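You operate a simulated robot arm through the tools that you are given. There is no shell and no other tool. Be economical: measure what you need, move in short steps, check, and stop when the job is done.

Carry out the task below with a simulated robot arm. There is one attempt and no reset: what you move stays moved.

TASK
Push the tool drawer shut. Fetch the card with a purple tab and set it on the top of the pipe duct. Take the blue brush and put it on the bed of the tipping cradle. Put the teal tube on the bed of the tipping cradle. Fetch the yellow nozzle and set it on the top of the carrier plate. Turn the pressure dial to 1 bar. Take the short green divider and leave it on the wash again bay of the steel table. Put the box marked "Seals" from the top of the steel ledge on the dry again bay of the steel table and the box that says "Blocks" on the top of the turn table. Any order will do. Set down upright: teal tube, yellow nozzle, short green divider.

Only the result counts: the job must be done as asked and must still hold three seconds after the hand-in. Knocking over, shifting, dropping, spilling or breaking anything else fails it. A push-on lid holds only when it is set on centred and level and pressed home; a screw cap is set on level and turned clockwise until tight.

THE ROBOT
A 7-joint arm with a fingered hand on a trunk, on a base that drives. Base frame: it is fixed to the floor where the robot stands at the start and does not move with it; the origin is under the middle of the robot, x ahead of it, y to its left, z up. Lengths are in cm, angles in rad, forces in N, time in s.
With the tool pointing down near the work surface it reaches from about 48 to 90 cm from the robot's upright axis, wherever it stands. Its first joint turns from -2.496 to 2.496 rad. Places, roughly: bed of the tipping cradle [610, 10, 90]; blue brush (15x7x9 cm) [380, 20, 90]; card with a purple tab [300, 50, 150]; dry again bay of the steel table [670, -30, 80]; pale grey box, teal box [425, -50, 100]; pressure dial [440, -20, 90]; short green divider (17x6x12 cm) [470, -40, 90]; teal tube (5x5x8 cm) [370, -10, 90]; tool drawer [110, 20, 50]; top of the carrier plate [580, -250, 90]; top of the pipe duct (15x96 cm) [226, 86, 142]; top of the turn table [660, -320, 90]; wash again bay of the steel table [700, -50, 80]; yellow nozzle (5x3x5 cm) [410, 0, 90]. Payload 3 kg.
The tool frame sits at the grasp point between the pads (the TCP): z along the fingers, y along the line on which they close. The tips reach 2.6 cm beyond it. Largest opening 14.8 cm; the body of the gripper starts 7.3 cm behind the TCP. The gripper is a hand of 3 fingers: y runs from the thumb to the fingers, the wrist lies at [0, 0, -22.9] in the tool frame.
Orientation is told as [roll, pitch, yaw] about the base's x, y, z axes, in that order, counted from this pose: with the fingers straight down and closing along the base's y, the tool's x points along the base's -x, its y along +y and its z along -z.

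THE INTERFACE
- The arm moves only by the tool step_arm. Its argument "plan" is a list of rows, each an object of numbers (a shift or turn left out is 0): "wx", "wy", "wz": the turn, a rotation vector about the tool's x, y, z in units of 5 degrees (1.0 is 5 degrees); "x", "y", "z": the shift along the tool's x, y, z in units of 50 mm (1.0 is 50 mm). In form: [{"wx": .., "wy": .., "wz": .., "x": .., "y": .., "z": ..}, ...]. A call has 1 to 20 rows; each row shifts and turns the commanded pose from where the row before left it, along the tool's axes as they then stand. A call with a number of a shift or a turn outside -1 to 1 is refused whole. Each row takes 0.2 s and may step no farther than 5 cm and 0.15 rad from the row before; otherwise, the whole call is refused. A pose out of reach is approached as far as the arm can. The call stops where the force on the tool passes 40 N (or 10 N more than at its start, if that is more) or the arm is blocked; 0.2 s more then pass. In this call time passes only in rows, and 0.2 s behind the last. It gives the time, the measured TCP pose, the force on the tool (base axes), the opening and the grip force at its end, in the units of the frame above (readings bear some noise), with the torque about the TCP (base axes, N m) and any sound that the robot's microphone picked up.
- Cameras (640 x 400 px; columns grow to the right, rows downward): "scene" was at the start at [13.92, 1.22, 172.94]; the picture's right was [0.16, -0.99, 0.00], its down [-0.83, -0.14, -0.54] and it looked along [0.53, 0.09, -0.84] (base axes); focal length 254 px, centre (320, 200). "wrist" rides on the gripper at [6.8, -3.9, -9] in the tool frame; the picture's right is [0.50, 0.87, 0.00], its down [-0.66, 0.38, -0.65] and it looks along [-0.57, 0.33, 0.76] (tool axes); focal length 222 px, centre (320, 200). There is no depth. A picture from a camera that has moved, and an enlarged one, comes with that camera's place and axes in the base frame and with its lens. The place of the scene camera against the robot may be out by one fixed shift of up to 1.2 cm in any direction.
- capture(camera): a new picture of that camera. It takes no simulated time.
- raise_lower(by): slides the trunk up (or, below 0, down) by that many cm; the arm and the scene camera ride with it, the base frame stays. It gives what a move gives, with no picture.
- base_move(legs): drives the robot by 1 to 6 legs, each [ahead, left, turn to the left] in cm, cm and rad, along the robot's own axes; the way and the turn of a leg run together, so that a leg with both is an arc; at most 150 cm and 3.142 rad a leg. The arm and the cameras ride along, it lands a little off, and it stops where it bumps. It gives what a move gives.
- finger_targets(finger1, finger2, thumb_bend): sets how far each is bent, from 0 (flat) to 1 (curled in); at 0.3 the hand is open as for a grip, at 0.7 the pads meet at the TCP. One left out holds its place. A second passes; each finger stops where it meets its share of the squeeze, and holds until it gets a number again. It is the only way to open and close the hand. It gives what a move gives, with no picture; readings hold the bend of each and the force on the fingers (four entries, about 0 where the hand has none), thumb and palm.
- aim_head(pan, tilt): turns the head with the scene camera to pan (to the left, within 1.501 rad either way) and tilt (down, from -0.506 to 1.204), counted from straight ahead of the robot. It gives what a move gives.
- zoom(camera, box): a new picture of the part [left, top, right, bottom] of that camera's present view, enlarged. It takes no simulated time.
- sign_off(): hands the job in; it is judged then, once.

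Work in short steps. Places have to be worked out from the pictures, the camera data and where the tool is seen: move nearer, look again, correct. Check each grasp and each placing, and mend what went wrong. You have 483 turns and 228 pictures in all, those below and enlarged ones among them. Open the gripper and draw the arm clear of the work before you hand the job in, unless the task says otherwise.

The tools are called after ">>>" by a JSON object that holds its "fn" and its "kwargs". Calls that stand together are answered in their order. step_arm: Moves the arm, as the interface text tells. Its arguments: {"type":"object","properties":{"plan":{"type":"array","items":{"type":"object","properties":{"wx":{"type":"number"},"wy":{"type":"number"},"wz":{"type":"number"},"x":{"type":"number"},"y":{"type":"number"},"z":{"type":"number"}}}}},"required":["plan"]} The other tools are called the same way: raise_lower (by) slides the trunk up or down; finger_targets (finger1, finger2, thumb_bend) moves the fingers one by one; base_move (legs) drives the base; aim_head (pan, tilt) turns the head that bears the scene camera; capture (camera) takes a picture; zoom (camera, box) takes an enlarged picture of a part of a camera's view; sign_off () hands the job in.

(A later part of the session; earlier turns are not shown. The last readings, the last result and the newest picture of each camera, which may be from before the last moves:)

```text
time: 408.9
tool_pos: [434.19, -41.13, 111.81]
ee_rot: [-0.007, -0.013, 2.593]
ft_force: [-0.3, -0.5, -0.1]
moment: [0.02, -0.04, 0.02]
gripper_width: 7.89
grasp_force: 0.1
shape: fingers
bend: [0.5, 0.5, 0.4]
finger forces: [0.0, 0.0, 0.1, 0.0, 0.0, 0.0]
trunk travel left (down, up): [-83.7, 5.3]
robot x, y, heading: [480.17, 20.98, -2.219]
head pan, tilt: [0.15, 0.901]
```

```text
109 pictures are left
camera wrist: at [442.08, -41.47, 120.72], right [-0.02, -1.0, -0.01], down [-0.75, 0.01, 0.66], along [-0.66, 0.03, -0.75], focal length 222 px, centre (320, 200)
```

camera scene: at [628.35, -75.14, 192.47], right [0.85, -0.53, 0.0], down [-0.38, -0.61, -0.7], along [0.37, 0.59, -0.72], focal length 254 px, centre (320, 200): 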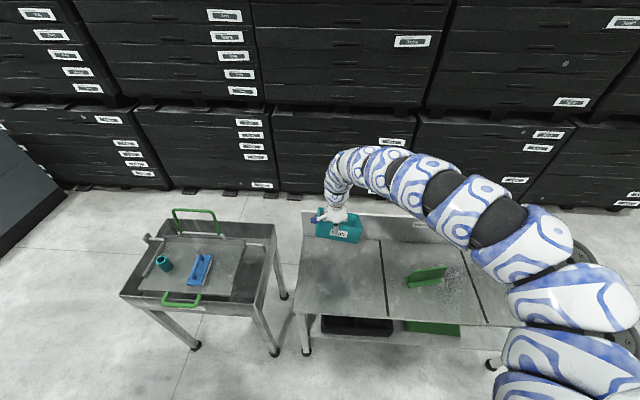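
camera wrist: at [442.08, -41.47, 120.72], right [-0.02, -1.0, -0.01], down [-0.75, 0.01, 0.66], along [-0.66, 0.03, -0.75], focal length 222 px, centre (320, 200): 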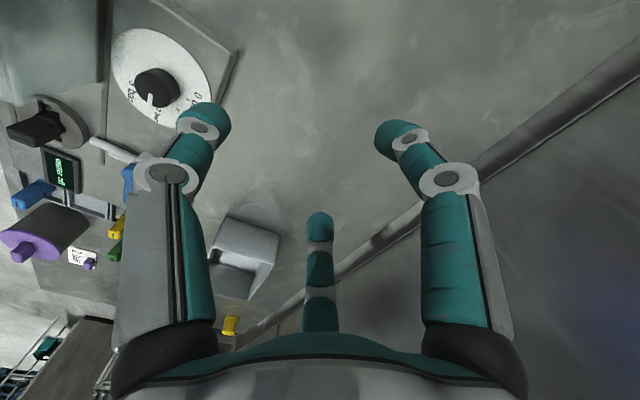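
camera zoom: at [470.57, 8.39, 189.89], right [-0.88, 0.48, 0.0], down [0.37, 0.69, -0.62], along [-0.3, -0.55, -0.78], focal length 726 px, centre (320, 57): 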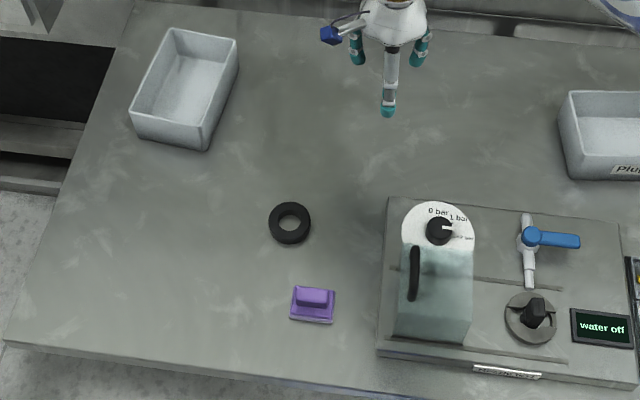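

Zooming on the dial face.

>>> {"fn": "zoom", "kwargs": {"camera": "scene", "box": [335, 235, 385, 285]}}

>>> {"fn": "zoom", "kwargs": {"camera": "wrist", "box": [80, 0, 260, 140]}}

```text
8.00 times, centred on (360, 260) of scene
camera zoom: at [470.57, 8.39, 189.89], right [-0.88, 0.48, 0.0], down [0.37, 0.69, -0.62], along [-0.3, -0.55, -0.78], focal length 2032 px, centre (0, -280)
```

zoom: 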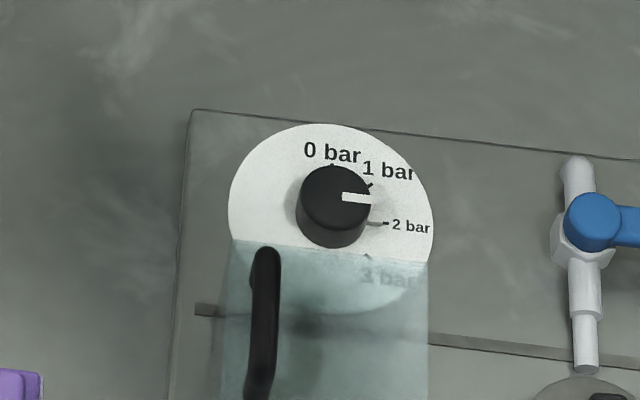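

```text
2.86 times, centred on (170, 70) of wrist
camera zoom: at [442.08, -41.47, 120.72], right [-0.02, -1.0, -0.01], down [-0.75, 0.01, 0.66], along [-0.66, 0.03, -0.75], focal length 635 px, centre (749, 571)
```

zoom: 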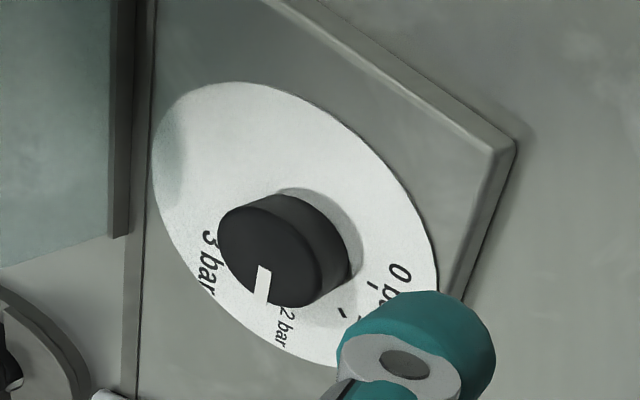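

The pointer stands at 2 bar; 1 bar is about 45° counter-clockwise. I'll bring the wrist camera over it to check the guard next to it.

>>> {"fn": "step_arm", "kwargs": {"plan": [{"y": -0.9, "x": -0.1}, {"y": -0.9, "x": -0.1}, {"y": -0.9, "x": -0.1}, {"y": -0.5, "x": -0.1}]}}

>>> {"fn": "capture", "kwargs": {"camera": "wrist"}}

```text
time: 409.9
tool_pos: [437.19, -37.3, 104.53]
ee_rot: [-0.008, -0.011, 2.593]
ft_force: [-1.1, 0.0, 0.6]
moment: [0.01, -0.02, 0.02]
gripper_width: 7.9
grasp_force: 0.0
shape: fingers
bend: [0.5, 0.5, 0.4]
finger forces: [0.0, 0.0, 0.0, 0.0, 0.1, 0.0]
out of reach, approached as far as the arm can: row 1, 2, 3, 4
trunk travel left (down, up): [-83.7, 5.3]
robot x, y, heading: [479.91, 21.39, -2.216]
head pan, tilt: [0.15, 0.901]
```

```text
106 pictures are left
camera wrist: at [445.05, -37.61, 113.52], right [-0.02, -1.0, -0.01], down [-0.75, 0.01, 0.66], along [-0.66, 0.03, -0.75], focal length 222 px, centre (320, 200)
```

wrist: 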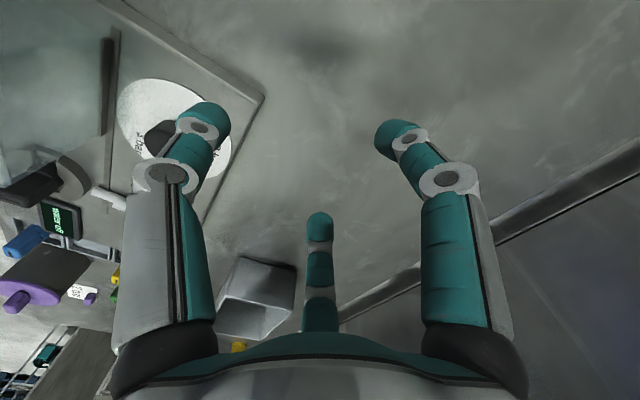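

The arm can't fold nearer here; I'll lift and move the base back instead.

>>> {"fn": "step_arm", "kwargs": {"plan": [{"z": -0.7}, {"z": -0.7}, {"z": -0.4}]}}

>>> {"fn": "base_move", "kwargs": {"legs": [[-22, 0, 0]]}}

>>> {"fn": "capture", "kwargs": {"camera": "wrist"}}

```text
time: 410.7
tool_pos: [435.79, -41.21, 111.17]
ee_rot: [-0.01, -0.013, 2.594]
ft_force: [0.6, -0.3, -0.6]
moment: [0.02, 0.02, -0.02]
gripper_width: 7.86
grasp_force: 0.1
shape: fingers
bend: [0.5, 0.5, 0.4]
finger forces: [0.1, 0.1, 0.0, 0.0, 0.0, 0.1]
out of reach, approached as far as the arm can: row 1, 2, 3
trunk travel left (down, up): [-83.7, 5.3]
robot x, y, heading: [479.8, 21.34, -2.218]
head pan, tilt: [0.15, 0.901]
```

```text
time: 412.3
tool_pos: [449.17, -23.7, 111.11]
ee_rot: [-0.008, -0.013, 2.595]
ft_force: [-0.1, 0.4, -0.1]
moment: [0.01, 0.0, 0.01]
gripper_width: 7.88
grasp_force: 0.1
shape: fingers
bend: [0.5, 0.5, 0.4]
finger forces: [0.1, 0.0, 0.0, 0.0, 0.1, 0.0]
trunk travel left (down, up): [-83.7, 5.3]
robot x, y, heading: [492.94, 38.73, -2.212]
head pan, tilt: [0.15, 0.901]
```

```text
105 pictures are left
camera wrist: at [457.01, -24.07, 120.1], right [-0.02, -1.0, -0.01], down [-0.75, 0.01, 0.66], along [-0.66, 0.03, -0.75], focal length 222 px, centre (320, 200)
```

wrist: 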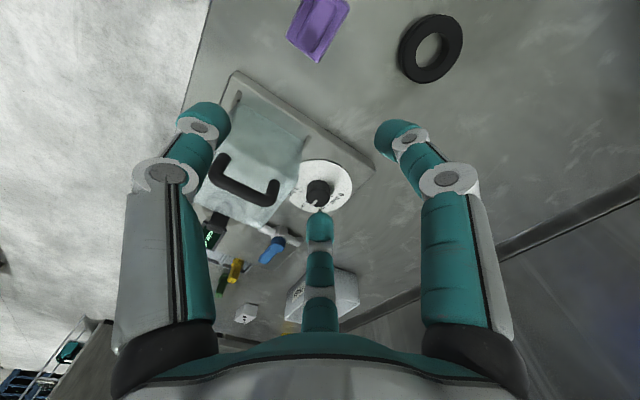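

>>> {"fn": "zoom", "kwargs": {"camera": "wrist", "box": [190, 60, 400, 240]}}

```text
2.22 times, centred on (295, 150) of wrist
camera zoom: at [457.01, -24.07, 120.1], right [-0.02, -1.0, -0.01], down [-0.75, 0.01, 0.66], along [-0.66, 0.03, -0.75], focal length 494 px, centre (376, 311)
```

zoom: 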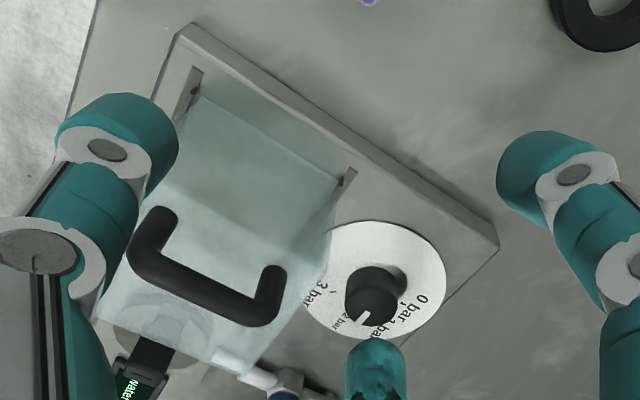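

The dial lies beside a clear cover about 4 cm from the knob. I'll turn the hand so the cover falls between two digits, and hover over the knob.

>>> {"fn": "step_arm", "kwargs": {"plan": [{"wz": -1, "x": -0.3, "y": 0.27}, {"wz": -1, "x": -0.3, "y": 0.27}, {"wz": -1, "x": -0.3, "y": 0.27}, {"wz": -1, "x": -0.3, "y": 0.27}, {"wz": -1, "x": -0.3, "y": 0.27}, {"wz": -1}, {"wz": -1}, {"wz": -1}, {"wz": -1}]}}

>>> {"fn": "capture", "kwargs": {"camera": "wrist"}}

```text
time: 414.3
tool_pos: [439.69, -27.44, 111.0]
ee_rot: [-0.015, 0.0, -2.903]
ft_force: [0.4, 0.1, 1.0]
moment: [0.0, 0.0, 0.03]
gripper_width: 7.87
grasp_force: 0.1
shape: fingers
bend: [0.5, 0.5, 0.4]
finger forces: [0.0, 0.1, 0.0, 0.1, 0.0, 0.0]
trunk travel left (down, up): [-83.7, 5.3]
robot x, y, heading: [493.26, 38.51, -2.219]
head pan, tilt: [0.15, 0.901]
```

```text
103 pictures are left
camera wrist: at [445.41, -22.13, 120.06], right [0.69, -0.72, -0.01], down [-0.54, -0.53, 0.65], along [-0.48, -0.44, -0.76], focal length 222 px, centre (320, 200)
```

wrist: 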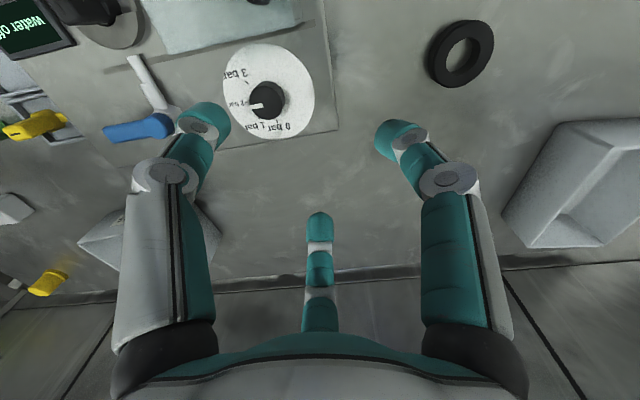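

Knob at about (436.5,-23). Moving over it and down to z≈104.

>>> {"fn": "step_arm", "kwargs": {"plan": [{"x": -0.2, "y": -0.5}, {"x": -0.2, "y": -0.5}, {"z": 0.7}, {"z": 0.7}]}}

>>> {"fn": "capture", "kwargs": {"camera": "wrist"}}

>>> {"fn": "zoom", "kwargs": {"camera": "scene", "box": [320, 190, 440, 290]}}

```text
time: 415.3
tool_pos: [436.32, -22.86, 104.17]
ee_rot: [-0.015, 0.0, -2.904]
ft_force: [-0.4, -0.5, 0.0]
moment: [0.01, -0.05, -0.03]
gripper_width: 7.88
grasp_force: 0.0
shape: fingers
bend: [0.5, 0.5, 0.4]
finger forces: [0.1, 0.0, 0.1, 0.0, 0.0, 0.0]
trunk travel left (down, up): [-83.7, 5.3]
robot x, y, heading: [492.85, 38.8, -2.213]
head pan, tilt: [0.15, 0.901]
```

```text
102 pictures are left
camera wrist: at [442.2, -17.63, 113.18], right [0.69, -0.72, -0.01], down [-0.54, -0.53, 0.65], along [-0.48, -0.44, -0.76], focal length 222 px, centre (320, 200)
```

wrist: 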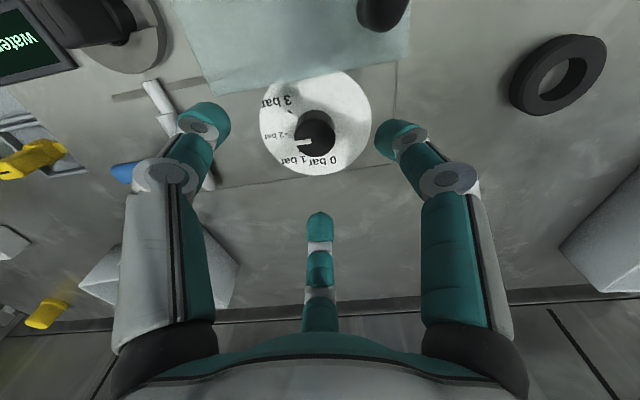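

```text
4.00 times, centred on (380, 240) of scene
camera zoom: at [483.72, 25.89, 189.88], right [-0.88, 0.47, 0.0], down [0.37, 0.69, -0.62], along [-0.29, -0.55, -0.78], focal length 1016 px, centre (80, 40)
```

zoom: 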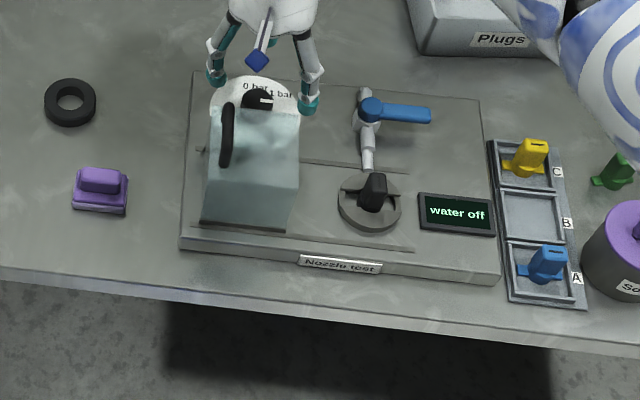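

Centred. Descend to z≈97.3 and look again.

>>> {"fn": "step_arm", "kwargs": {"plan": [{"z": 0.5}, {"z": 0.5}, {"z": 0.36}]}}

>>> {"fn": "capture", "kwargs": {"camera": "wrist"}}

>>> {"fn": "zoom", "kwargs": {"camera": "scene", "box": [320, 190, 440, 290]}}

```text
time: 416.1
tool_pos: [436.3, -22.71, 97.21]
ee_rot: [-0.014, -0.001, -2.901]
ft_force: [-0.3, -0.3, 0.7]
moment: [0.01, 0.0, -0.01]
gripper_width: 7.87
grasp_force: 0.0
shape: fingers
bend: [0.5, 0.5, 0.4]
finger forces: [0.0, 0.0, 0.0, 0.1, 0.0, 0.0]
trunk travel left (down, up): [-83.7, 5.3]
robot x, y, heading: [492.96, 39.4, -2.216]
head pan, tilt: [0.15, 0.901]
```

```text
100 pictures are left
camera wrist: at [442.23, -17.49, 106.27], right [0.69, -0.72, -0.01], down [-0.54, -0.53, 0.65], along [-0.48, -0.44, -0.76], focal length 222 px, centre (320, 200)
```

wrist: 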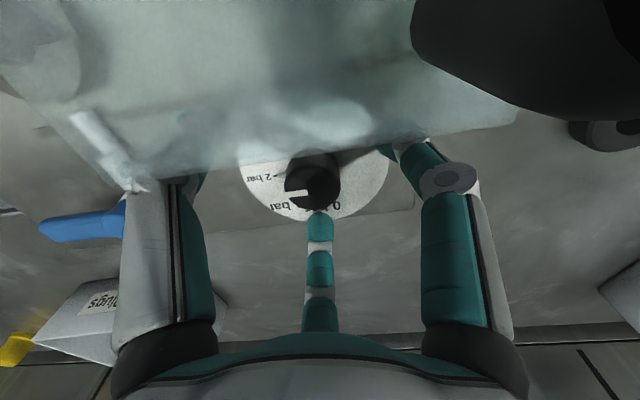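

```text
4.00 times, centred on (380, 240) of scene
camera zoom: at [483.74, 25.84, 189.88], right [-0.88, 0.47, 0.0], down [0.37, 0.69, -0.62], along [-0.29, -0.55, -0.78], focal length 1016 px, centre (80, 40)
```

zoom: 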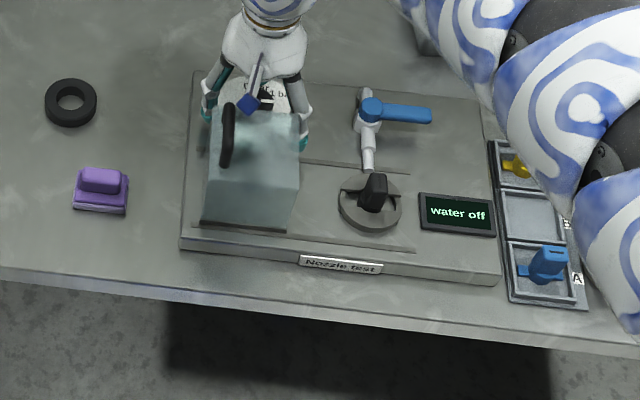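

Close on the knob.

>>> {"fn": "finger_targets", "kwargs": {"finger1": 0.72, "finger2": 0.72, "thumb_bend": 0.72}}

>>> {"fn": "capture", "kwargs": {"camera": "wrist"}}

```text
time: 417.1
tool_pos: [436.56, -22.82, 97.2]
ee_rot: [-0.015, 0.001, -2.903]
ft_force: [-1.9, 5.8, -5.6]
moment: [0.05, 0.08, -0.06]
gripper_width: 1.66
grasp_force: 12.5
shape: fingers
bend: [0.66, 0.57, 0.64]
finger forces: [4.8, 8.0, 0.1, 0.0, 12.9, 0.2]
trunk travel left (down, up): [-83.7, 5.3]
robot x, y, heading: [493.16, 38.65, -2.217]
head pan, tilt: [0.15, 0.901]
```

```text
98 pictures are left
camera wrist: at [442.22, -17.49, 106.34], right [0.69, -0.72, -0.01], down [-0.54, -0.53, 0.65], along [-0.48, -0.44, -0.76], focal length 222 px, centre (320, 200)
```

wrist: 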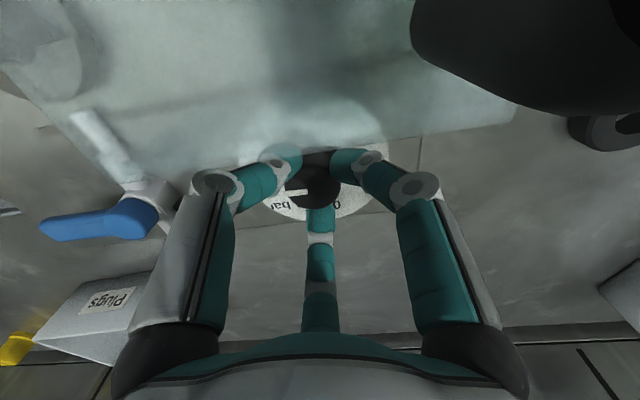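

Gripped. Turn 20° counter-clockwise and check.

>>> {"fn": "step_arm", "kwargs": {"plan": [{"wz": -1}, {"wz": -1}, {"wz": -1}, {"wz": -1}]}}

>>> {"fn": "capture", "kwargs": {"camera": "wrist"}}

>>> {"fn": "zoom", "kwargs": {"camera": "scene", "box": [330, 190, 430, 270]}}

```text
time: 418.1
tool_pos: [436.48, -22.74, 97.31]
ee_rot: [-0.016, 0.005, -2.553]
ft_force: [-1.1, 14.0, -7.7]
moment: [0.31, 0.01, -0.16]
gripper_width: 1.73
grasp_force: 14.2
shape: fingers
bend: [0.66, 0.58, 0.63]
finger forces: [4.7, 5.8, 0.1, 0.0, 17.8, 0.0]
trunk travel left (down, up): [-83.7, 5.3]
robot x, y, heading: [493.28, 39.03, -2.216]
head pan, tilt: [0.15, 0.901]
```

```text
97 pictures are left
camera wrist: at [439.97, -15.82, 106.42], right [0.9, -0.44, -0.01], down [-0.33, -0.69, 0.64], along [-0.29, -0.57, -0.76], focal length 222 px, centre (320, 200)
```

wrist: 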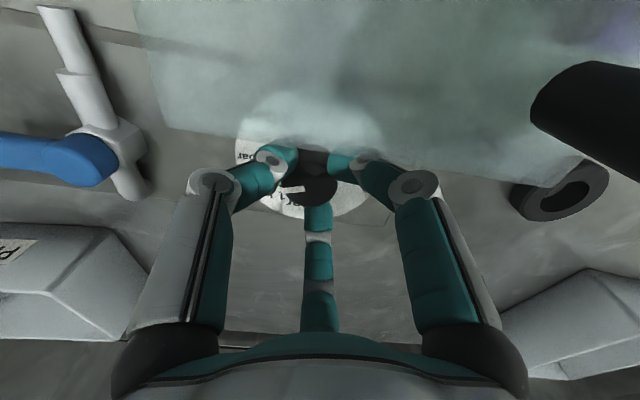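

```text
5.00 times, centred on (380, 230) of scene
camera zoom: at [483.7, 26.0, 189.89], right [-0.88, 0.47, 0.0], down [0.37, 0.69, -0.62], along [-0.29, -0.55, -0.78], focal length 1270 px, centre (20, 50)
```

zoom: 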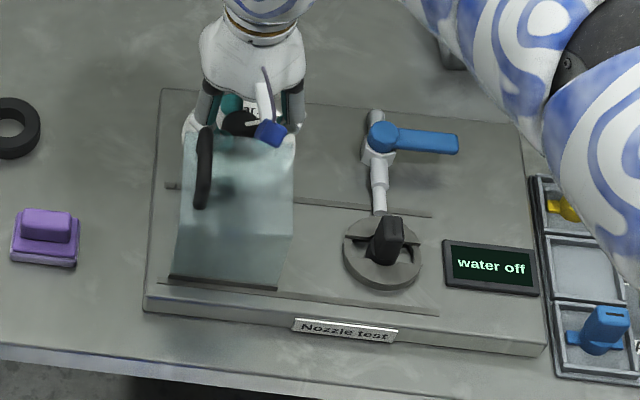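

The knob turned with the hand. I'll open slightly, lift clear, rotate back and regrip for the rest.

>>> {"fn": "finger_targets", "kwargs": {"finger1": 0.53, "finger2": 0.48, "thumb_bend": 0.52}}

>>> {"fn": "step_arm", "kwargs": {"plan": [{"z": -0.4}, {"z": -0.5}, {"z": -0.5}]}}

>>> {"fn": "zoom", "kwargs": {"camera": "wrist", "box": [220, 60, 420, 220]}}

```text
time: 419.1
tool_pos: [436.47, -22.88, 97.31]
ee_rot: [-0.016, 0.004, -2.551]
ft_force: [0.2, 0.4, -0.4]
moment: [0.02, -0.02, -0.01]
gripper_width: 5.32
grasp_force: 0.1
shape: fingers
bend: [0.53, 0.48, 0.52]
finger forces: [0.0, 0.1, 0.0, 0.0, 0.1, 0.1]
trunk travel left (down, up): [-83.7, 5.3]
robot x, y, heading: [493.26, 38.75, -2.216]
head pan, tilt: [0.15, 0.901]
```

```text
time: 419.9
tool_pos: [436.6, -22.76, 104.39]
ee_rot: [-0.015, 0.002, -2.553]
ft_force: [-0.5, -0.8, 0.7]
moment: [0.0, 0.01, 0.03]
gripper_width: 5.35
grasp_force: 0.1
shape: fingers
bend: [0.53, 0.48, 0.52]
finger forces: [0.1, 0.1, 0.1, 0.0, 0.1, 0.0]
trunk travel left (down, up): [-83.7, 5.3]
robot x, y, heading: [492.88, 39.02, -2.216]
head pan, tilt: [0.15, 0.901]
```

```text
2.50 times, centred on (320, 140) of wrist
camera zoom: at [440.16, -15.98, 113.4], right [0.9, -0.44, -0.01], down [-0.33, -0.69, 0.65], along [-0.29, -0.57, -0.76], focal length 555 px, centre (320, 350)
```

zoom: 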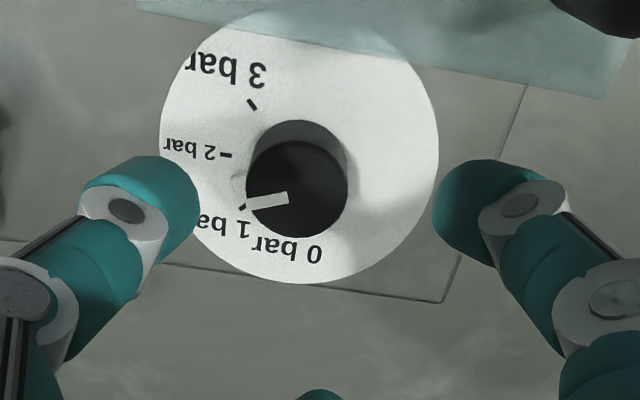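

Now clear to see: ticks are 45° apart; the pointer needs about another 0.32 rad to reach 1 bar. Knob centre (435.85,-22.56). Rotate back, recentre, regrip.

>>> {"fn": "step_arm", "kwargs": {"plan": [{"wz": 1, "x": -0.12, "y": -0.09}, {"wz": 1}, {"wz": 1}, {"wz": 1}, {"z": 0.5}, {"z": 0.5}, {"z": 0.4}]}}

>>> {"fn": "finger_targets", "kwargs": {"finger1": 0.72, "finger2": 0.72, "thumb_bend": 0.72}}

>>> {"fn": "step_arm", "kwargs": {"plan": [{"wz": -0.92}, {"wz": -0.92}, {"wz": -0.92}, {"wz": -0.92}]}}

```text
time: 421.5
tool_pos: [435.64, -22.79, 97.27]
ee_rot: [-0.014, -0.001, -2.901]
ft_force: [0.4, -0.3, -0.3]
moment: [0.0, 0.0, 0.0]
gripper_width: 5.32
grasp_force: 0.1
shape: fingers
bend: [0.53, 0.48, 0.52]
finger forces: [0.0, 0.0, 0.0, 0.0, 0.1, 0.0]
trunk travel left (down, up): [-83.7, 5.3]
robot x, y, heading: [493.26, 38.8, -2.211]
head pan, tilt: [0.15, 0.901]
```

```text
time: 422.5
tool_pos: [435.68, -22.66, 97.36]
ee_rot: [-0.016, -0.003, -2.903]
ft_force: [-0.1, 4.6, -1.0]
moment: [0.09, -0.03, -0.01]
gripper_width: 2.28
grasp_force: 14.3
shape: fingers
bend: [0.62, 0.6, 0.65]
finger forces: [8.4, 7.6, 0.0, 0.0, 12.6, 0.0]
trunk travel left (down, up): [-83.7, 5.3]
robot x, y, heading: [492.99, 38.86, -2.215]
head pan, tilt: [0.15, 0.901]
```

```text
time: 423.5
tool_pos: [435.8, -22.72, 97.43]
ee_rot: [-0.015, 0.005, -2.579]
ft_force: [-5.3, 5.5, 0.9]
moment: [0.12, 0.14, -0.04]
gripper_width: 2.24
grasp_force: 15.4
shape: fingers
bend: [0.62, 0.6, 0.64]
finger forces: [6.9, 9.4, 0.0, 0.0, 14.8, 0.0]
trunk travel left (down, up): [-83.7, 5.3]
robot x, y, heading: [493.22, 38.73, -2.215]
head pan, tilt: [0.15, 0.901]
```

Release, rise and check the pointer.

>>> {"fn": "finger_targets", "kwargs": {"finger1": 0.5, "finger2": 0.5, "thumb_bend": 0.52}}

>>> {"fn": "step_arm", "kwargs": {"plan": [{"z": -0.4}, {"z": -0.5}, {"z": -0.5}]}}

>>> {"fn": "zoom", "kwargs": {"camera": "wrist", "box": [220, 60, 420, 220]}}

```text
time: 424.5
tool_pos: [435.71, -22.77, 97.39]
ee_rot: [-0.016, 0.005, -2.581]
ft_force: [0.2, -0.4, 0.6]
moment: [0.0, 0.01, -0.02]
gripper_width: 5.81
grasp_force: 0.1
shape: fingers
bend: [0.5, 0.5, 0.52]
finger forces: [0.0, 0.0, 0.0, 0.0, 0.1, 0.1]
trunk travel left (down, up): [-83.7, 5.3]
robot x, y, heading: [493.2, 38.92, -2.218]
head pan, tilt: [0.15, 0.901]
```

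```text
time: 425.3
tool_pos: [435.77, -22.73, 104.59]
ee_rot: [-0.014, 0.001, -2.581]
ft_force: [0.2, 0.8, 0.1]
moment: [0.01, 0.01, 0.01]
gripper_width: 5.83
grasp_force: 0.1
shape: fingers
bend: [0.5, 0.5, 0.52]
finger forces: [0.1, 0.1, 0.0, 0.1, 0.0, 0.0]
trunk travel left (down, up): [-83.7, 5.3]
robot x, y, heading: [492.94, 38.89, -2.214]
head pan, tilt: [0.15, 0.901]
```

```text
2.50 times, centred on (320, 140) of wrist
camera zoom: at [439.54, -16.11, 113.58], right [0.88, -0.47, -0.01], down [-0.35, -0.68, 0.65], along [-0.31, -0.57, -0.76], focal length 555 px, centre (320, 350)
```

zoom: 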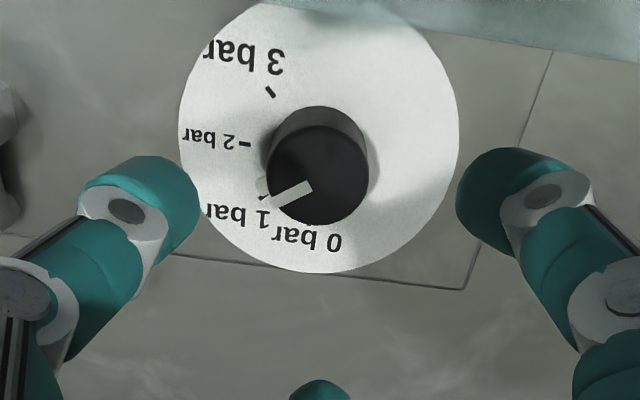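

Close to 1 bar. A finer look to measure the remainder.

>>> {"fn": "zoom", "kwargs": {"camera": "wrist", "box": [270, 80, 360, 150]}}

```text
5.71 times, centred on (315, 115) of wrist
camera zoom: at [439.54, -16.11, 113.58], right [0.88, -0.47, -0.01], down [-0.35, -0.68, 0.65], along [-0.31, -0.57, -0.76], focal length 1269 px, centre (349, 686)
```

zoom: 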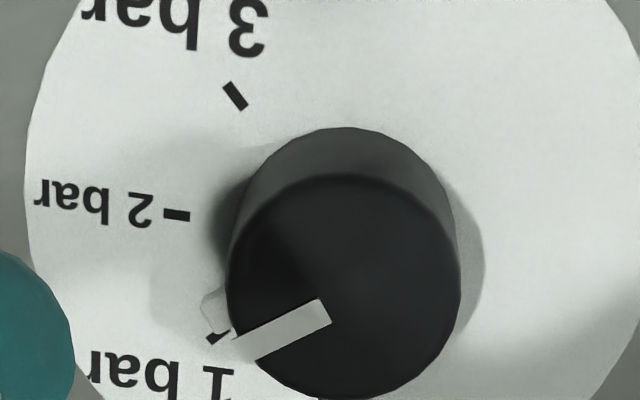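

The pointer is about 0.12 rad short of 1 bar. One more small regrip and turn.

>>> {"fn": "step_arm", "kwargs": {"plan": [{"wz": 0.9}, {"wz": 0.9}, {"wz": 0.9}, {"z": 0.5}, {"z": 0.5}, {"z": 0.43}]}}

>>> {"fn": "finger_targets", "kwargs": {"finger1": 0.72, "finger2": 0.72, "thumb_bend": 0.72}}

>>> {"fn": "step_arm", "kwargs": {"plan": [{"wz": -0.7}, {"wz": -0.7}]}}

>>> {"fn": "finger_targets", "kwargs": {"finger1": 0.5, "finger2": 0.5, "thumb_bend": 0.52}}

>>> {"fn": "step_arm", "kwargs": {"plan": [{"z": -0.4}, {"z": -0.5}, {"z": -0.5}]}}

>>> {"fn": "zoom", "kwargs": {"camera": "wrist", "box": [270, 80, 360, 150]}}

```text
time: 426.7
tool_pos: [435.54, -22.71, 97.29]
ee_rot: [-0.018, -0.002, -2.817]
ft_force: [-0.4, -0.4, -0.9]
moment: [-0.01, -0.01, 0.0]
gripper_width: 5.85
grasp_force: 0.0
shape: fingers
bend: [0.5, 0.5, 0.52]
finger forces: [0.1, 0.0, 0.1, 0.0, 0.0, 0.0]
trunk travel left (down, up): [-83.7, 5.3]
robot x, y, heading: [493.18, 39.2, -2.219]
head pan, tilt: [0.15, 0.901]
```

```text
time: 427.7
tool_pos: [435.56, -22.67, 97.3]
ee_rot: [-0.014, -0.002, -2.817]
ft_force: [-2.3, 3.3, 0.0]
moment: [0.08, 0.04, 0.0]
gripper_width: 2.29
grasp_force: 14.7
shape: fingers
bend: [0.62, 0.6, 0.65]
finger forces: [7.7, 8.5, 0.0, 0.1, 12.5, 0.0]
trunk travel left (down, up): [-83.7, 5.3]
robot x, y, heading: [493.1, 38.46, -2.215]
head pan, tilt: [0.15, 0.901]
```

```text
time: 428.3
tool_pos: [435.56, -22.67, 97.27]
ee_rot: [-0.016, 0.003, -2.696]
ft_force: [-4.0, 4.3, 1.8]
moment: [0.08, 0.11, -0.02]
gripper_width: 2.28
grasp_force: 15.3
shape: fingers
bend: [0.62, 0.6, 0.65]
finger forces: [7.3, 9.3, 0.0, 0.1, 13.8, 0.0]
trunk travel left (down, up): [-83.7, 5.3]
robot x, y, heading: [493.33, 38.28, -2.214]
head pan, tilt: [0.15, 0.901]
```

```text
time: 429.3
tool_pos: [435.73, -22.8, 97.12]
ee_rot: [-0.015, 0.001, -2.694]
ft_force: [-0.4, -0.1, 0.0]
moment: [0.0, -0.03, 0.0]
gripper_width: 5.83
grasp_force: 0.1
shape: fingers
bend: [0.5, 0.5, 0.52]
finger forces: [0.0, 0.0, 0.0, 0.0, 0.0, 0.0]
trunk travel left (down, up): [-83.7, 5.3]
robot x, y, heading: [493.27, 38.61, -2.218]
head pan, tilt: [0.15, 0.901]
```

```text
time: 430.1
tool_pos: [435.75, -22.77, 104.28]
ee_rot: [-0.016, 0.002, -2.694]
ft_force: [-0.3, 0.1, -0.3]
moment: [0.03, -0.02, 0.0]
gripper_width: 5.83
grasp_force: 0.0
shape: fingers
bend: [0.5, 0.5, 0.52]
finger forces: [0.0, 0.1, 0.1, 0.1, 0.0, 0.0]
trunk travel left (down, up): [-83.7, 5.3]
robot x, y, heading: [493.15, 38.82, -2.215]
head pan, tilt: [0.15, 0.901]
```

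```text
5.71 times, centred on (315, 115) of wrist
camera zoom: at [440.32, -16.41, 113.29], right [0.83, -0.56, -0.01], down [-0.42, -0.63, 0.65], along [-0.37, -0.53, -0.76], focal length 1269 px, centre (349, 686)
```

zoom: 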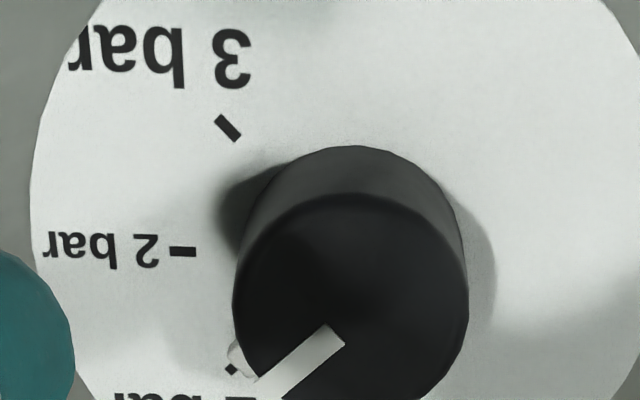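

Now pointer ≈ 1 bar. I'll confirm from the scene camera with the hand out of the way as I go for the card.

>>> {"fn": "step_arm", "kwargs": {"plan": [{"z": -0.9}, {"z": -0.7}]}}

>>> {"fn": "base_move", "kwargs": {"legs": [[-12, -70, 0]]}}

>>> {"fn": "aim_head", "kwargs": {"pan": 0.55, "tilt": 0.75}}

>>> {"fn": "capture", "kwargs": {"camera": "scene"}}

```text
time: 430.7
tool_pos: [435.88, -23.02, 112.09]
ee_rot: [-0.015, 0.001, -2.694]
ft_force: [1.2, -0.4, 0.6]
moment: [0.01, -0.01, 0.01]
gripper_width: 5.84
grasp_force: 0.1
shape: fingers
bend: [0.5, 0.5, 0.52]
finger forces: [0.0, 0.1, 0.0, 0.0, 0.0, 0.1]
trunk travel left (down, up): [-83.7, 5.3]
robot x, y, heading: [493.26, 38.77, -2.212]
head pan, tilt: [0.15, 0.901]
```

```text
time: 434.6
tool_pos: [387.19, 28.5, 112.16]
ee_rot: [-0.015, 0.003, -2.694]
ft_force: [-0.4, 0.3, 0.2]
moment: [0.04, -0.03, -0.04]
gripper_width: 5.85
grasp_force: 0.1
shape: fingers
bend: [0.5, 0.5, 0.52]
finger forces: [0.1, 0.0, 0.0, 0.0, 0.1, 0.1]
trunk travel left (down, up): [-83.7, 5.3]
robot x, y, heading: [444.51, 90.17, -2.211]
head pan, tilt: [0.15, 0.901]
```

```text
time: 435.5
tool_pos: [387.16, 28.51, 112.2]
ee_rot: [-0.017, 0.001, -2.694]
ft_force: [-0.5, -0.5, 0.3]
moment: [0.04, 0.01, -0.01]
gripper_width: 5.82
grasp_force: 0.0
shape: fingers
bend: [0.5, 0.5, 0.52]
finger forces: [0.0, 0.1, 0.1, 0.1, 0.1, 0.0]
trunk travel left (down, up): [-83.7, 5.3]
robot x, y, heading: [444.71, 90.37, -2.217]
head pan, tilt: [0.55, 0.75]
```

```text
91 pictures are left
camera scene: at [437.9, 75.79, 191.07], right [-1.0, 0.09, 0.0], down [0.06, 0.68, -0.73], along [-0.07, -0.73, -0.68], focal length 254 px, centre (320, 200)
```

scene: 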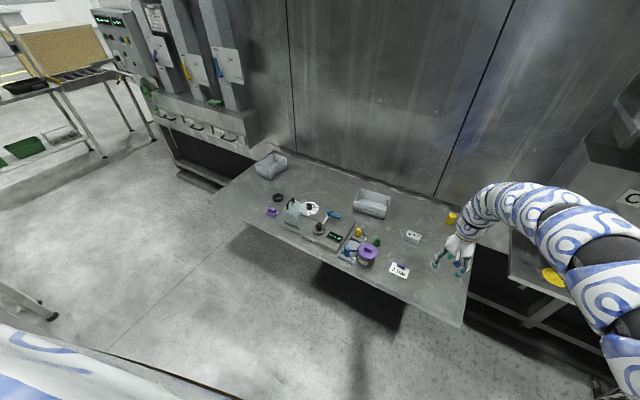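

>>> {"fn": "zoom", "kwargs": {"camera": "scene", "box": [280, 190, 345, 245]}}

>>> {"fn": "aim_head", "kwargs": {"pan": -0.55, "tilt": 0.4}}

>>> {"fn": "capture", "kwargs": {"camera": "scene"}}

```text
7.27 times, centred on (312, 218) of scene
camera zoom: at [437.9, 75.79, 191.07], right [-1.0, 0.09, 0.0], down [0.06, 0.68, -0.73], along [-0.07, -0.73, -0.68], focal length 1847 px, centre (374, 73)
```

zoom: 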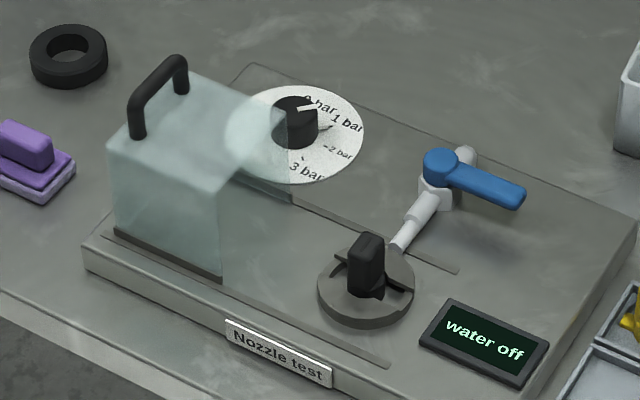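

```text
time: 436.8
tool_pos: [387.12, 28.55, 112.21]
ee_rot: [-0.017, 0.002, -2.695]
ft_force: [0.1, -0.3, -0.3]
moment: [0.01, 0.01, 0.01]
gripper_width: 5.84
grasp_force: 0.0
shape: fingers
bend: [0.5, 0.5, 0.52]
finger forces: [0.1, 0.0, 0.0, 0.0, 0.0, 0.1]
trunk travel left (down, up): [-83.7, 5.3]
robot x, y, heading: [444.71, 90.26, -2.214]
head pan, tilt: [-0.55, 0.4]
```

```text
89 pictures are left
camera scene: at [430.08, 80.61, 194.18], right [-0.37, 0.93, 0.0], down [0.36, 0.14, -0.92], along [-0.86, -0.34, -0.39], focal length 254 px, centre (320, 200)
```

scene: 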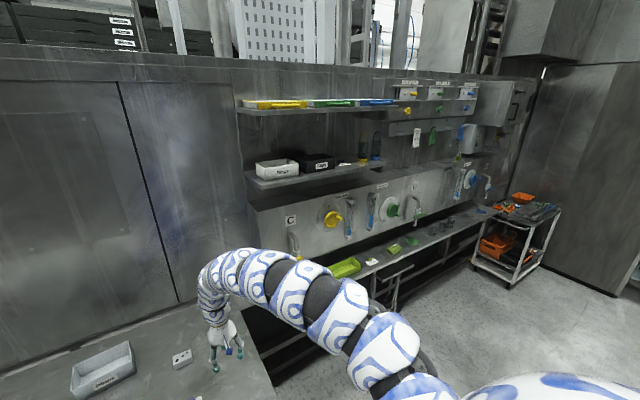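

The dial reads 1 bar. Now the card: zooming at the shelf.

>>> {"fn": "zoom", "kwargs": {"camera": "scene", "box": [230, 80, 420, 200]}}

>>> {"fn": "zoom", "kwargs": {"camera": "scene", "box": [320, 60, 520, 260]}}

```text
3.33 times, centred on (325, 140) of scene
camera zoom: at [430.08, 80.61, 194.18], right [-0.37, 0.93, 0.0], down [0.36, 0.14, -0.92], along [-0.86, -0.34, -0.39], focal length 847 px, centre (303, 400)
```

zoom: 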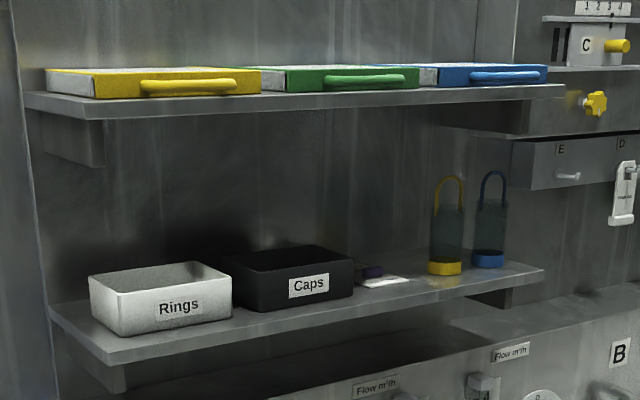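

```text
2.00 times, centred on (420, 160) of scene
camera zoom: at [430.08, 80.61, 194.18], right [-0.37, 0.93, 0.0], down [0.36, 0.14, -0.92], along [-0.86, -0.34, -0.39], focal length 508 px, centre (120, 280)
```

zoom: 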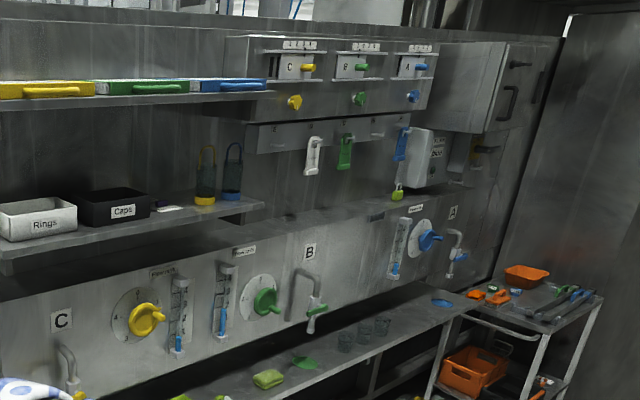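

The card with the purple tab lies on the lower shelf near (307,45,160), beside the "Caps" box. I'll move over there and turn the hand so that it can approach at 45° under the upper shelf with the thumb at the far side.

>>> {"fn": "base_move", "kwargs": {"legs": [[5, -81, 0]]}}

>>> {"fn": "step_arm", "kwargs": {"plan": [{"wz": -1}, {"wz": -1}, {"wz": -1}, {"wz": -1}, {"wz": -1}, {"wz": -1}, {"wz": -1}, {"wz": -1}, {"wz": -1}, {"wz": -1}, {"wz": -1}, {"wz": -1}, {"wz": -1}, {"wz": -1}, {"wz": -1}, {"wz": -1}]}}

>>> {"fn": "step_arm", "kwargs": {"plan": [{"wz": -1}, {"wz": -1}, {"wz": -1}, {"wz": -1}, {"wz": -1}, {"wz": -1}, {"wz": -1}, {"wz": -0.5}]}}

```text
time: 441.1
tool_pos: [319.2, 73.26, 112.13]
ee_rot: [-0.015, 0.001, -2.698]
ft_force: [0.5, 0.1, 0.6]
moment: [-0.01, -0.03, 0.0]
gripper_width: 5.83
grasp_force: 0.0
shape: fingers
bend: [0.5, 0.5, 0.52]
finger forces: [0.0, 0.1, 0.0, 0.0, 0.1, 0.0]
trunk travel left (down, up): [-83.7, 5.3]
robot x, y, heading: [377.13, 135.1, -2.22]
head pan, tilt: [-0.55, 0.4]
```

```text
time: 444.6
tool_pos: [319.29, 73.24, 112.21]
ee_rot: [0.0, 0.016, -1.3]
ft_force: [0.7, -0.8, 0.4]
moment: [-0.01, 0.0, 0.0]
gripper_width: 5.82
grasp_force: 0.1
shape: fingers
bend: [0.5, 0.5, 0.52]
finger forces: [0.0, 0.1, 0.0, 0.1, 0.0, 0.0]
trunk travel left (down, up): [-83.7, 5.3]
robot x, y, heading: [376.93, 134.98, -2.217]
head pan, tilt: [-0.55, 0.4]
```

```text
time: 446.4
tool_pos: [319.28, 73.34, 112.24]
ee_rot: [0.008, 0.012, -0.646]
ft_force: [-0.5, 0.6, 0.0]
moment: [-0.01, -0.01, -0.02]
gripper_width: 5.86
grasp_force: 0.1
shape: fingers
bend: [0.5, 0.5, 0.52]
finger forces: [0.0, 0.0, 0.0, 0.0, 0.0, 0.0]
trunk travel left (down, up): [-83.7, 5.3]
robot x, y, heading: [376.98, 135.0, -2.223]
head pan, tilt: [-0.55, 0.4]
```

Hand turned. Now tilt 45° and raise towards shelf height.

>>> {"fn": "step_arm", "kwargs": {"plan": [{"z": -0.9}, {"z": -0.9}, {"wx": 1, "z": -0.8}, {"wx": 1, "z": -0.8, "y": -0.1}, {"wx": 1, "z": -0.8, "y": -0.2}, {"wx": 1, "z": -0.8, "y": -0.3}, {"wx": 1, "z": -0.7, "y": -0.4}, {"wx": 1, "z": -0.7, "y": -0.5}, {"wx": 1, "z": -0.7, "y": -0.6}, {"wx": 1, "z": -0.7, "y": -0.7}, {"wx": 1, "z": -0.7, "y": -0.7}]}}

>>> {"fn": "capture", "kwargs": {"camera": "scene"}}

```text
time: 448.8
tool_pos: [313.12, 62.11, 160.29]
ee_rot: [-0.777, 0.013, -0.646]
ft_force: [-0.7, -0.2, 0.1]
moment: [-0.03, 0.05, -0.04]
gripper_width: 5.9
grasp_force: 0.0
shape: fingers
bend: [0.5, 0.5, 0.52]
finger forces: [0.0, 0.0, 0.0, 0.0, 0.0, 0.0]
out of reach, approached as far as the arm can: row 3, 4, 5, 6
trunk travel left (down, up): [-83.7, 5.3]
robot x, y, heading: [376.68, 134.76, -2.214]
head pan, tilt: [-0.55, 0.4]
```

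```text
86 pictures are left
camera scene: at [362.42, 125.27, 194.19], right [-0.37, 0.93, 0.0], down [0.36, 0.14, -0.92], along [-0.86, -0.34, -0.39], focal length 254 px, centre (320, 200)
```

scene: 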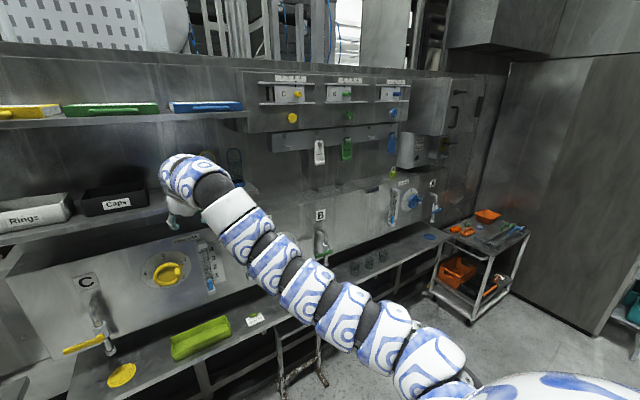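

The hand is in front of the shelf. Wrist view next.

>>> {"fn": "step_arm", "kwargs": {"plan": [{"z": -0.7, "y": -0.7}, {"z": -0.5, "y": -0.5}]}}

>>> {"fn": "capture", "kwargs": {"camera": "wrist"}}

```text
time: 449.4
tool_pos: [313.28, 62.09, 168.83]
ee_rot: [-0.778, 0.013, -0.647]
ft_force: [1.2, 0.3, 0.4]
moment: [0.0, 0.02, 0.02]
gripper_width: 5.9
grasp_force: 0.1
shape: fingers
bend: [0.5, 0.5, 0.52]
finger forces: [0.0, 0.0, 0.1, 0.1, 0.0, 0.1]
trunk travel left (down, up): [-83.7, 5.3]
robot x, y, heading: [376.98, 135.18, -2.217]
head pan, tilt: [-0.55, 0.4]
```

```text
85 pictures are left
camera wrist: at [310.11, 68.87, 178.04], right [-0.03, 0.8, -0.6], down [0.96, 0.18, 0.19], along [0.26, -0.57, -0.78], focal length 222 px, centre (320, 200)
```

wrist: 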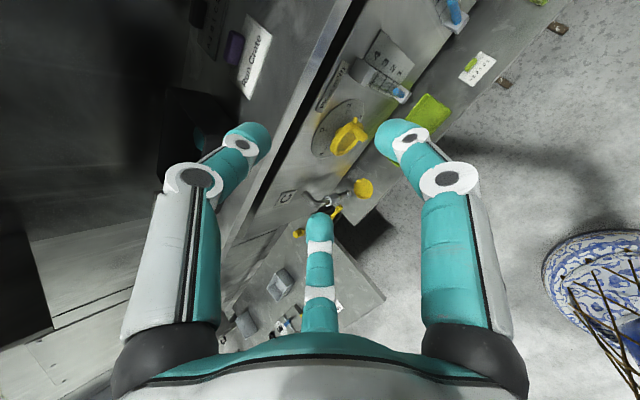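

The card with its purple tab is visible. I'll zoom for accuracy and then take a second view from nearer.

>>> {"fn": "zoom", "kwargs": {"camera": "wrist", "box": [180, 0, 340, 120]}}

>>> {"fn": "step_arm", "kwargs": {"plan": [{"x": 0.8}, {"x": 0.7}]}}

>>> {"fn": "capture", "kwargs": {"camera": "wrist"}}

```text
3.33 times, centred on (260, 60) of wrist
camera zoom: at [310.11, 68.87, 178.04], right [-0.03, 0.8, -0.6], down [0.96, 0.18, 0.19], along [0.26, -0.57, -0.78], focal length 740 px, centre (520, 667)
```

zoom: 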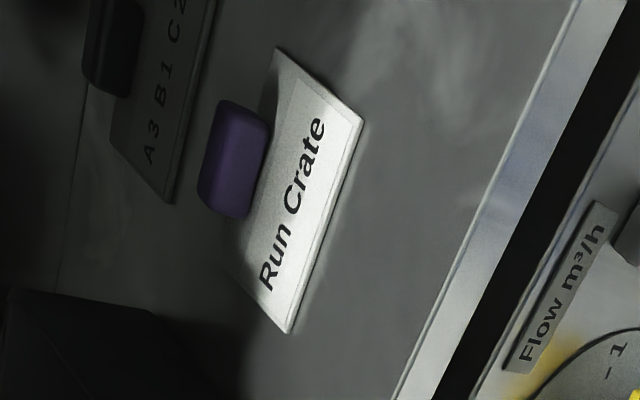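

```text
time: 449.9
tool_pos: [307.09, 66.61, 168.92]
ee_rot: [-0.777, 0.011, -0.645]
ft_force: [-0.5, -0.7, -0.7]
moment: [0.01, -0.04, -0.01]
gripper_width: 5.9
grasp_force: 0.1
shape: fingers
bend: [0.5, 0.5, 0.52]
finger forces: [0.1, 0.0, 0.0, 0.0, 0.0, 0.0]
trunk travel left (down, up): [-83.7, 5.3]
robot x, y, heading: [376.63, 134.59, -2.219]
head pan, tilt: [-0.55, 0.4]
```

```text
83 pictures are left
camera wrist: at [304.09, 73.36, 178.06], right [-0.03, 0.8, -0.6], down [0.96, 0.19, 0.19], along [0.27, -0.57, -0.78], focal length 222 px, centre (320, 200)
```

wrist: 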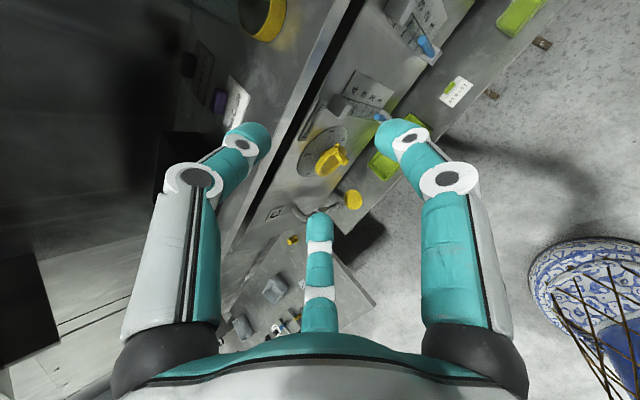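

Triangulated: tab centre about (299.4, 41.3, 159.4). I'll line up sideways and move forward above shelf level.

>>> {"fn": "step_arm", "kwargs": {"plan": [{"x": -0.9}, {"x": -0.9}, {"z": 0.6, "y": -0.6}, {"z": 0.6, "y": -0.6}, {"z": 0.5, "y": -0.5}]}}

>>> {"fn": "capture", "kwargs": {"camera": "wrist"}}

>>> {"fn": "capture", "kwargs": {"camera": "scene"}}

```text
time: 451.4
tool_pos: [303.48, 55.03, 168.52]
ee_rot: [-0.776, 0.017, -0.703]
ft_force: [1.1, -0.5, -0.2]
moment: [0.04, 0.07, -0.11]
gripper_width: 5.86
grasp_force: 0.0
shape: fingers
bend: [0.5, 0.5, 0.52]
finger forces: [0.0, 0.0, 0.1, 0.0, 0.0, 0.0]
out of reach, approached as far as the arm can: row 5
trunk travel left (down, up): [-83.7, 5.3]
robot x, y, heading: [376.87, 135.09, -2.213]
head pan, tilt: [-0.55, 0.4]
stopped in row 5: the arm was blocked; the commanded pose is now the measured one
```

```text
82 pictures are left
camera wrist: at [300.91, 62.02, 177.87], right [0.01, 0.8, -0.6], down [0.97, 0.13, 0.19], along [0.23, -0.58, -0.78], focal length 222 px, centre (320, 200)
```

wrist: 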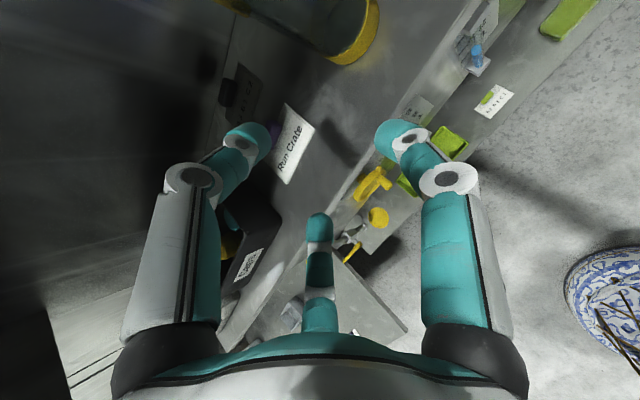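

```text
81 pictures are left
camera scene: at [362.97, 124.98, 194.21], right [-0.37, 0.93, 0.0], down [0.36, 0.14, -0.92], along [-0.86, -0.34, -0.39], focal length 254 px, centre (320, 200)
```

scene: 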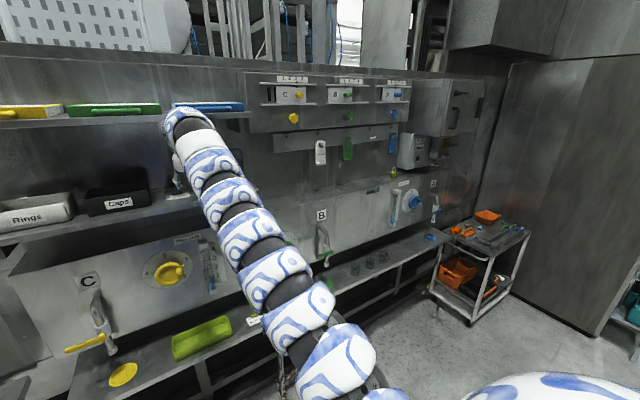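

I'm at full stretch, and the upper shelf is close to the wrist; I'll tilt 15° further towards horizontal, then use trunk and base for the final approach.

>>> {"fn": "step_arm", "kwargs": {"plan": [{"wx": 0.8}, {"wx": 0.8}, {"wx": 0.8}, {"wx": 0.6}]}}

>>> {"fn": "raise_lower", "kwargs": {"by": -3}}

>>> {"fn": "capture", "kwargs": {"camera": "wrist"}}

```text
time: 452.4
tool_pos: [302.98, 55.52, 168.53]
ee_rot: [-1.039, 0.013, -0.706]
ft_force: [0.1, 0.0, -0.1]
moment: [0.0, 0.01, 0.0]
gripper_width: 5.87
grasp_force: 0.0
shape: fingers
bend: [0.5, 0.5, 0.52]
finger forces: [0.1, 0.0, 0.0, 0.0, 0.0, 0.1]
trunk travel left (down, up): [-83.7, 5.3]
robot x, y, heading: [376.96, 135.38, -2.222]
head pan, tilt: [-0.55, 0.4]
```

```text
time: 453.1
tool_pos: [303.01, 55.41, 165.55]
ee_rot: [-1.037, 0.015, -0.705]
ft_force: [0.2, -0.4, -0.1]
moment: [-0.02, 0.01, -0.01]
gripper_width: 5.86
grasp_force: 0.0
shape: fingers
bend: [0.5, 0.5, 0.52]
finger forces: [0.0, 0.0, 0.1, 0.0, 0.0, 0.0]
trunk travel left (down, up): [-80.7, 8.3]
robot x, y, heading: [376.92, 134.75, -2.221]
head pan, tilt: [-0.55, 0.4]
```

```text
80 pictures are left
camera wrist: at [301.8, 64.1, 173.54], right [-0.1, 0.67, -0.74], down [0.99, 0.15, 0.0], along [0.11, -0.73, -0.67], focal length 222 px, centre (320, 200)
```

wrist: 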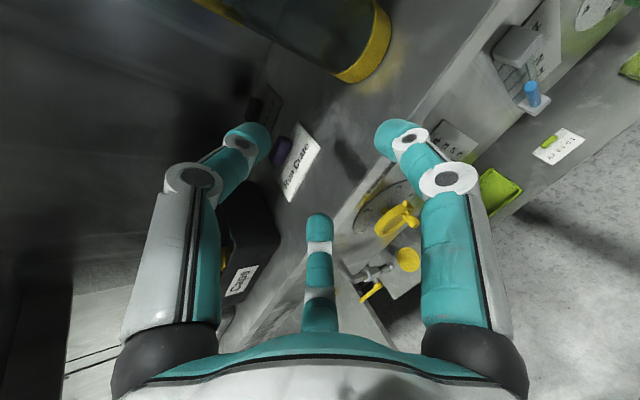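

Tab confirmed at (299.5,41.3). Drive 13 cm ahead and 5.7 cm left, staying above the tab.

>>> {"fn": "base_move", "kwargs": {"legs": [[13, 5.7, 0]]}}

>>> {"fn": "capture", "kwargs": {"camera": "wrist"}}

```text
time: 454.4
tool_pos: [299.61, 41.18, 165.31]
ee_rot: [-1.037, 0.016, -0.705]
ft_force: [0.0, -0.7, -0.1]
moment: [0.0, -0.02, -0.01]
gripper_width: 5.85
grasp_force: 0.0
shape: fingers
bend: [0.5, 0.5, 0.52]
finger forces: [0.0, 0.1, 0.0, 0.2, 0.0, 0.0]
trunk travel left (down, up): [-80.7, 8.3]
robot x, y, heading: [373.58, 121.06, -2.216]
head pan, tilt: [-0.55, 0.4]
```

```text
79 pictures are left
camera wrist: at [298.39, 49.96, 173.37], right [-0.1, 0.67, -0.74], down [0.99, 0.15, 0.0], along [0.11, -0.73, -0.68], focal length 222 px, centre (320, 200)
```

wrist: 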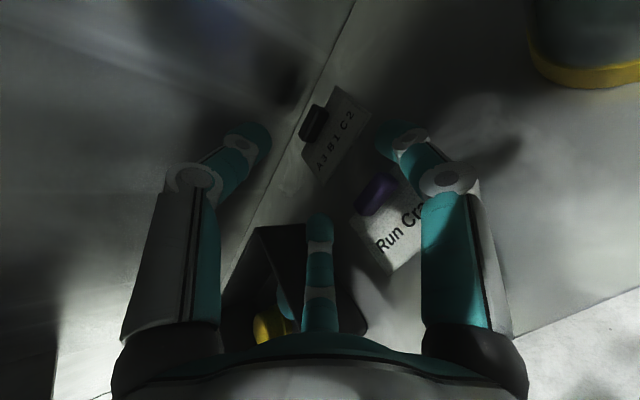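

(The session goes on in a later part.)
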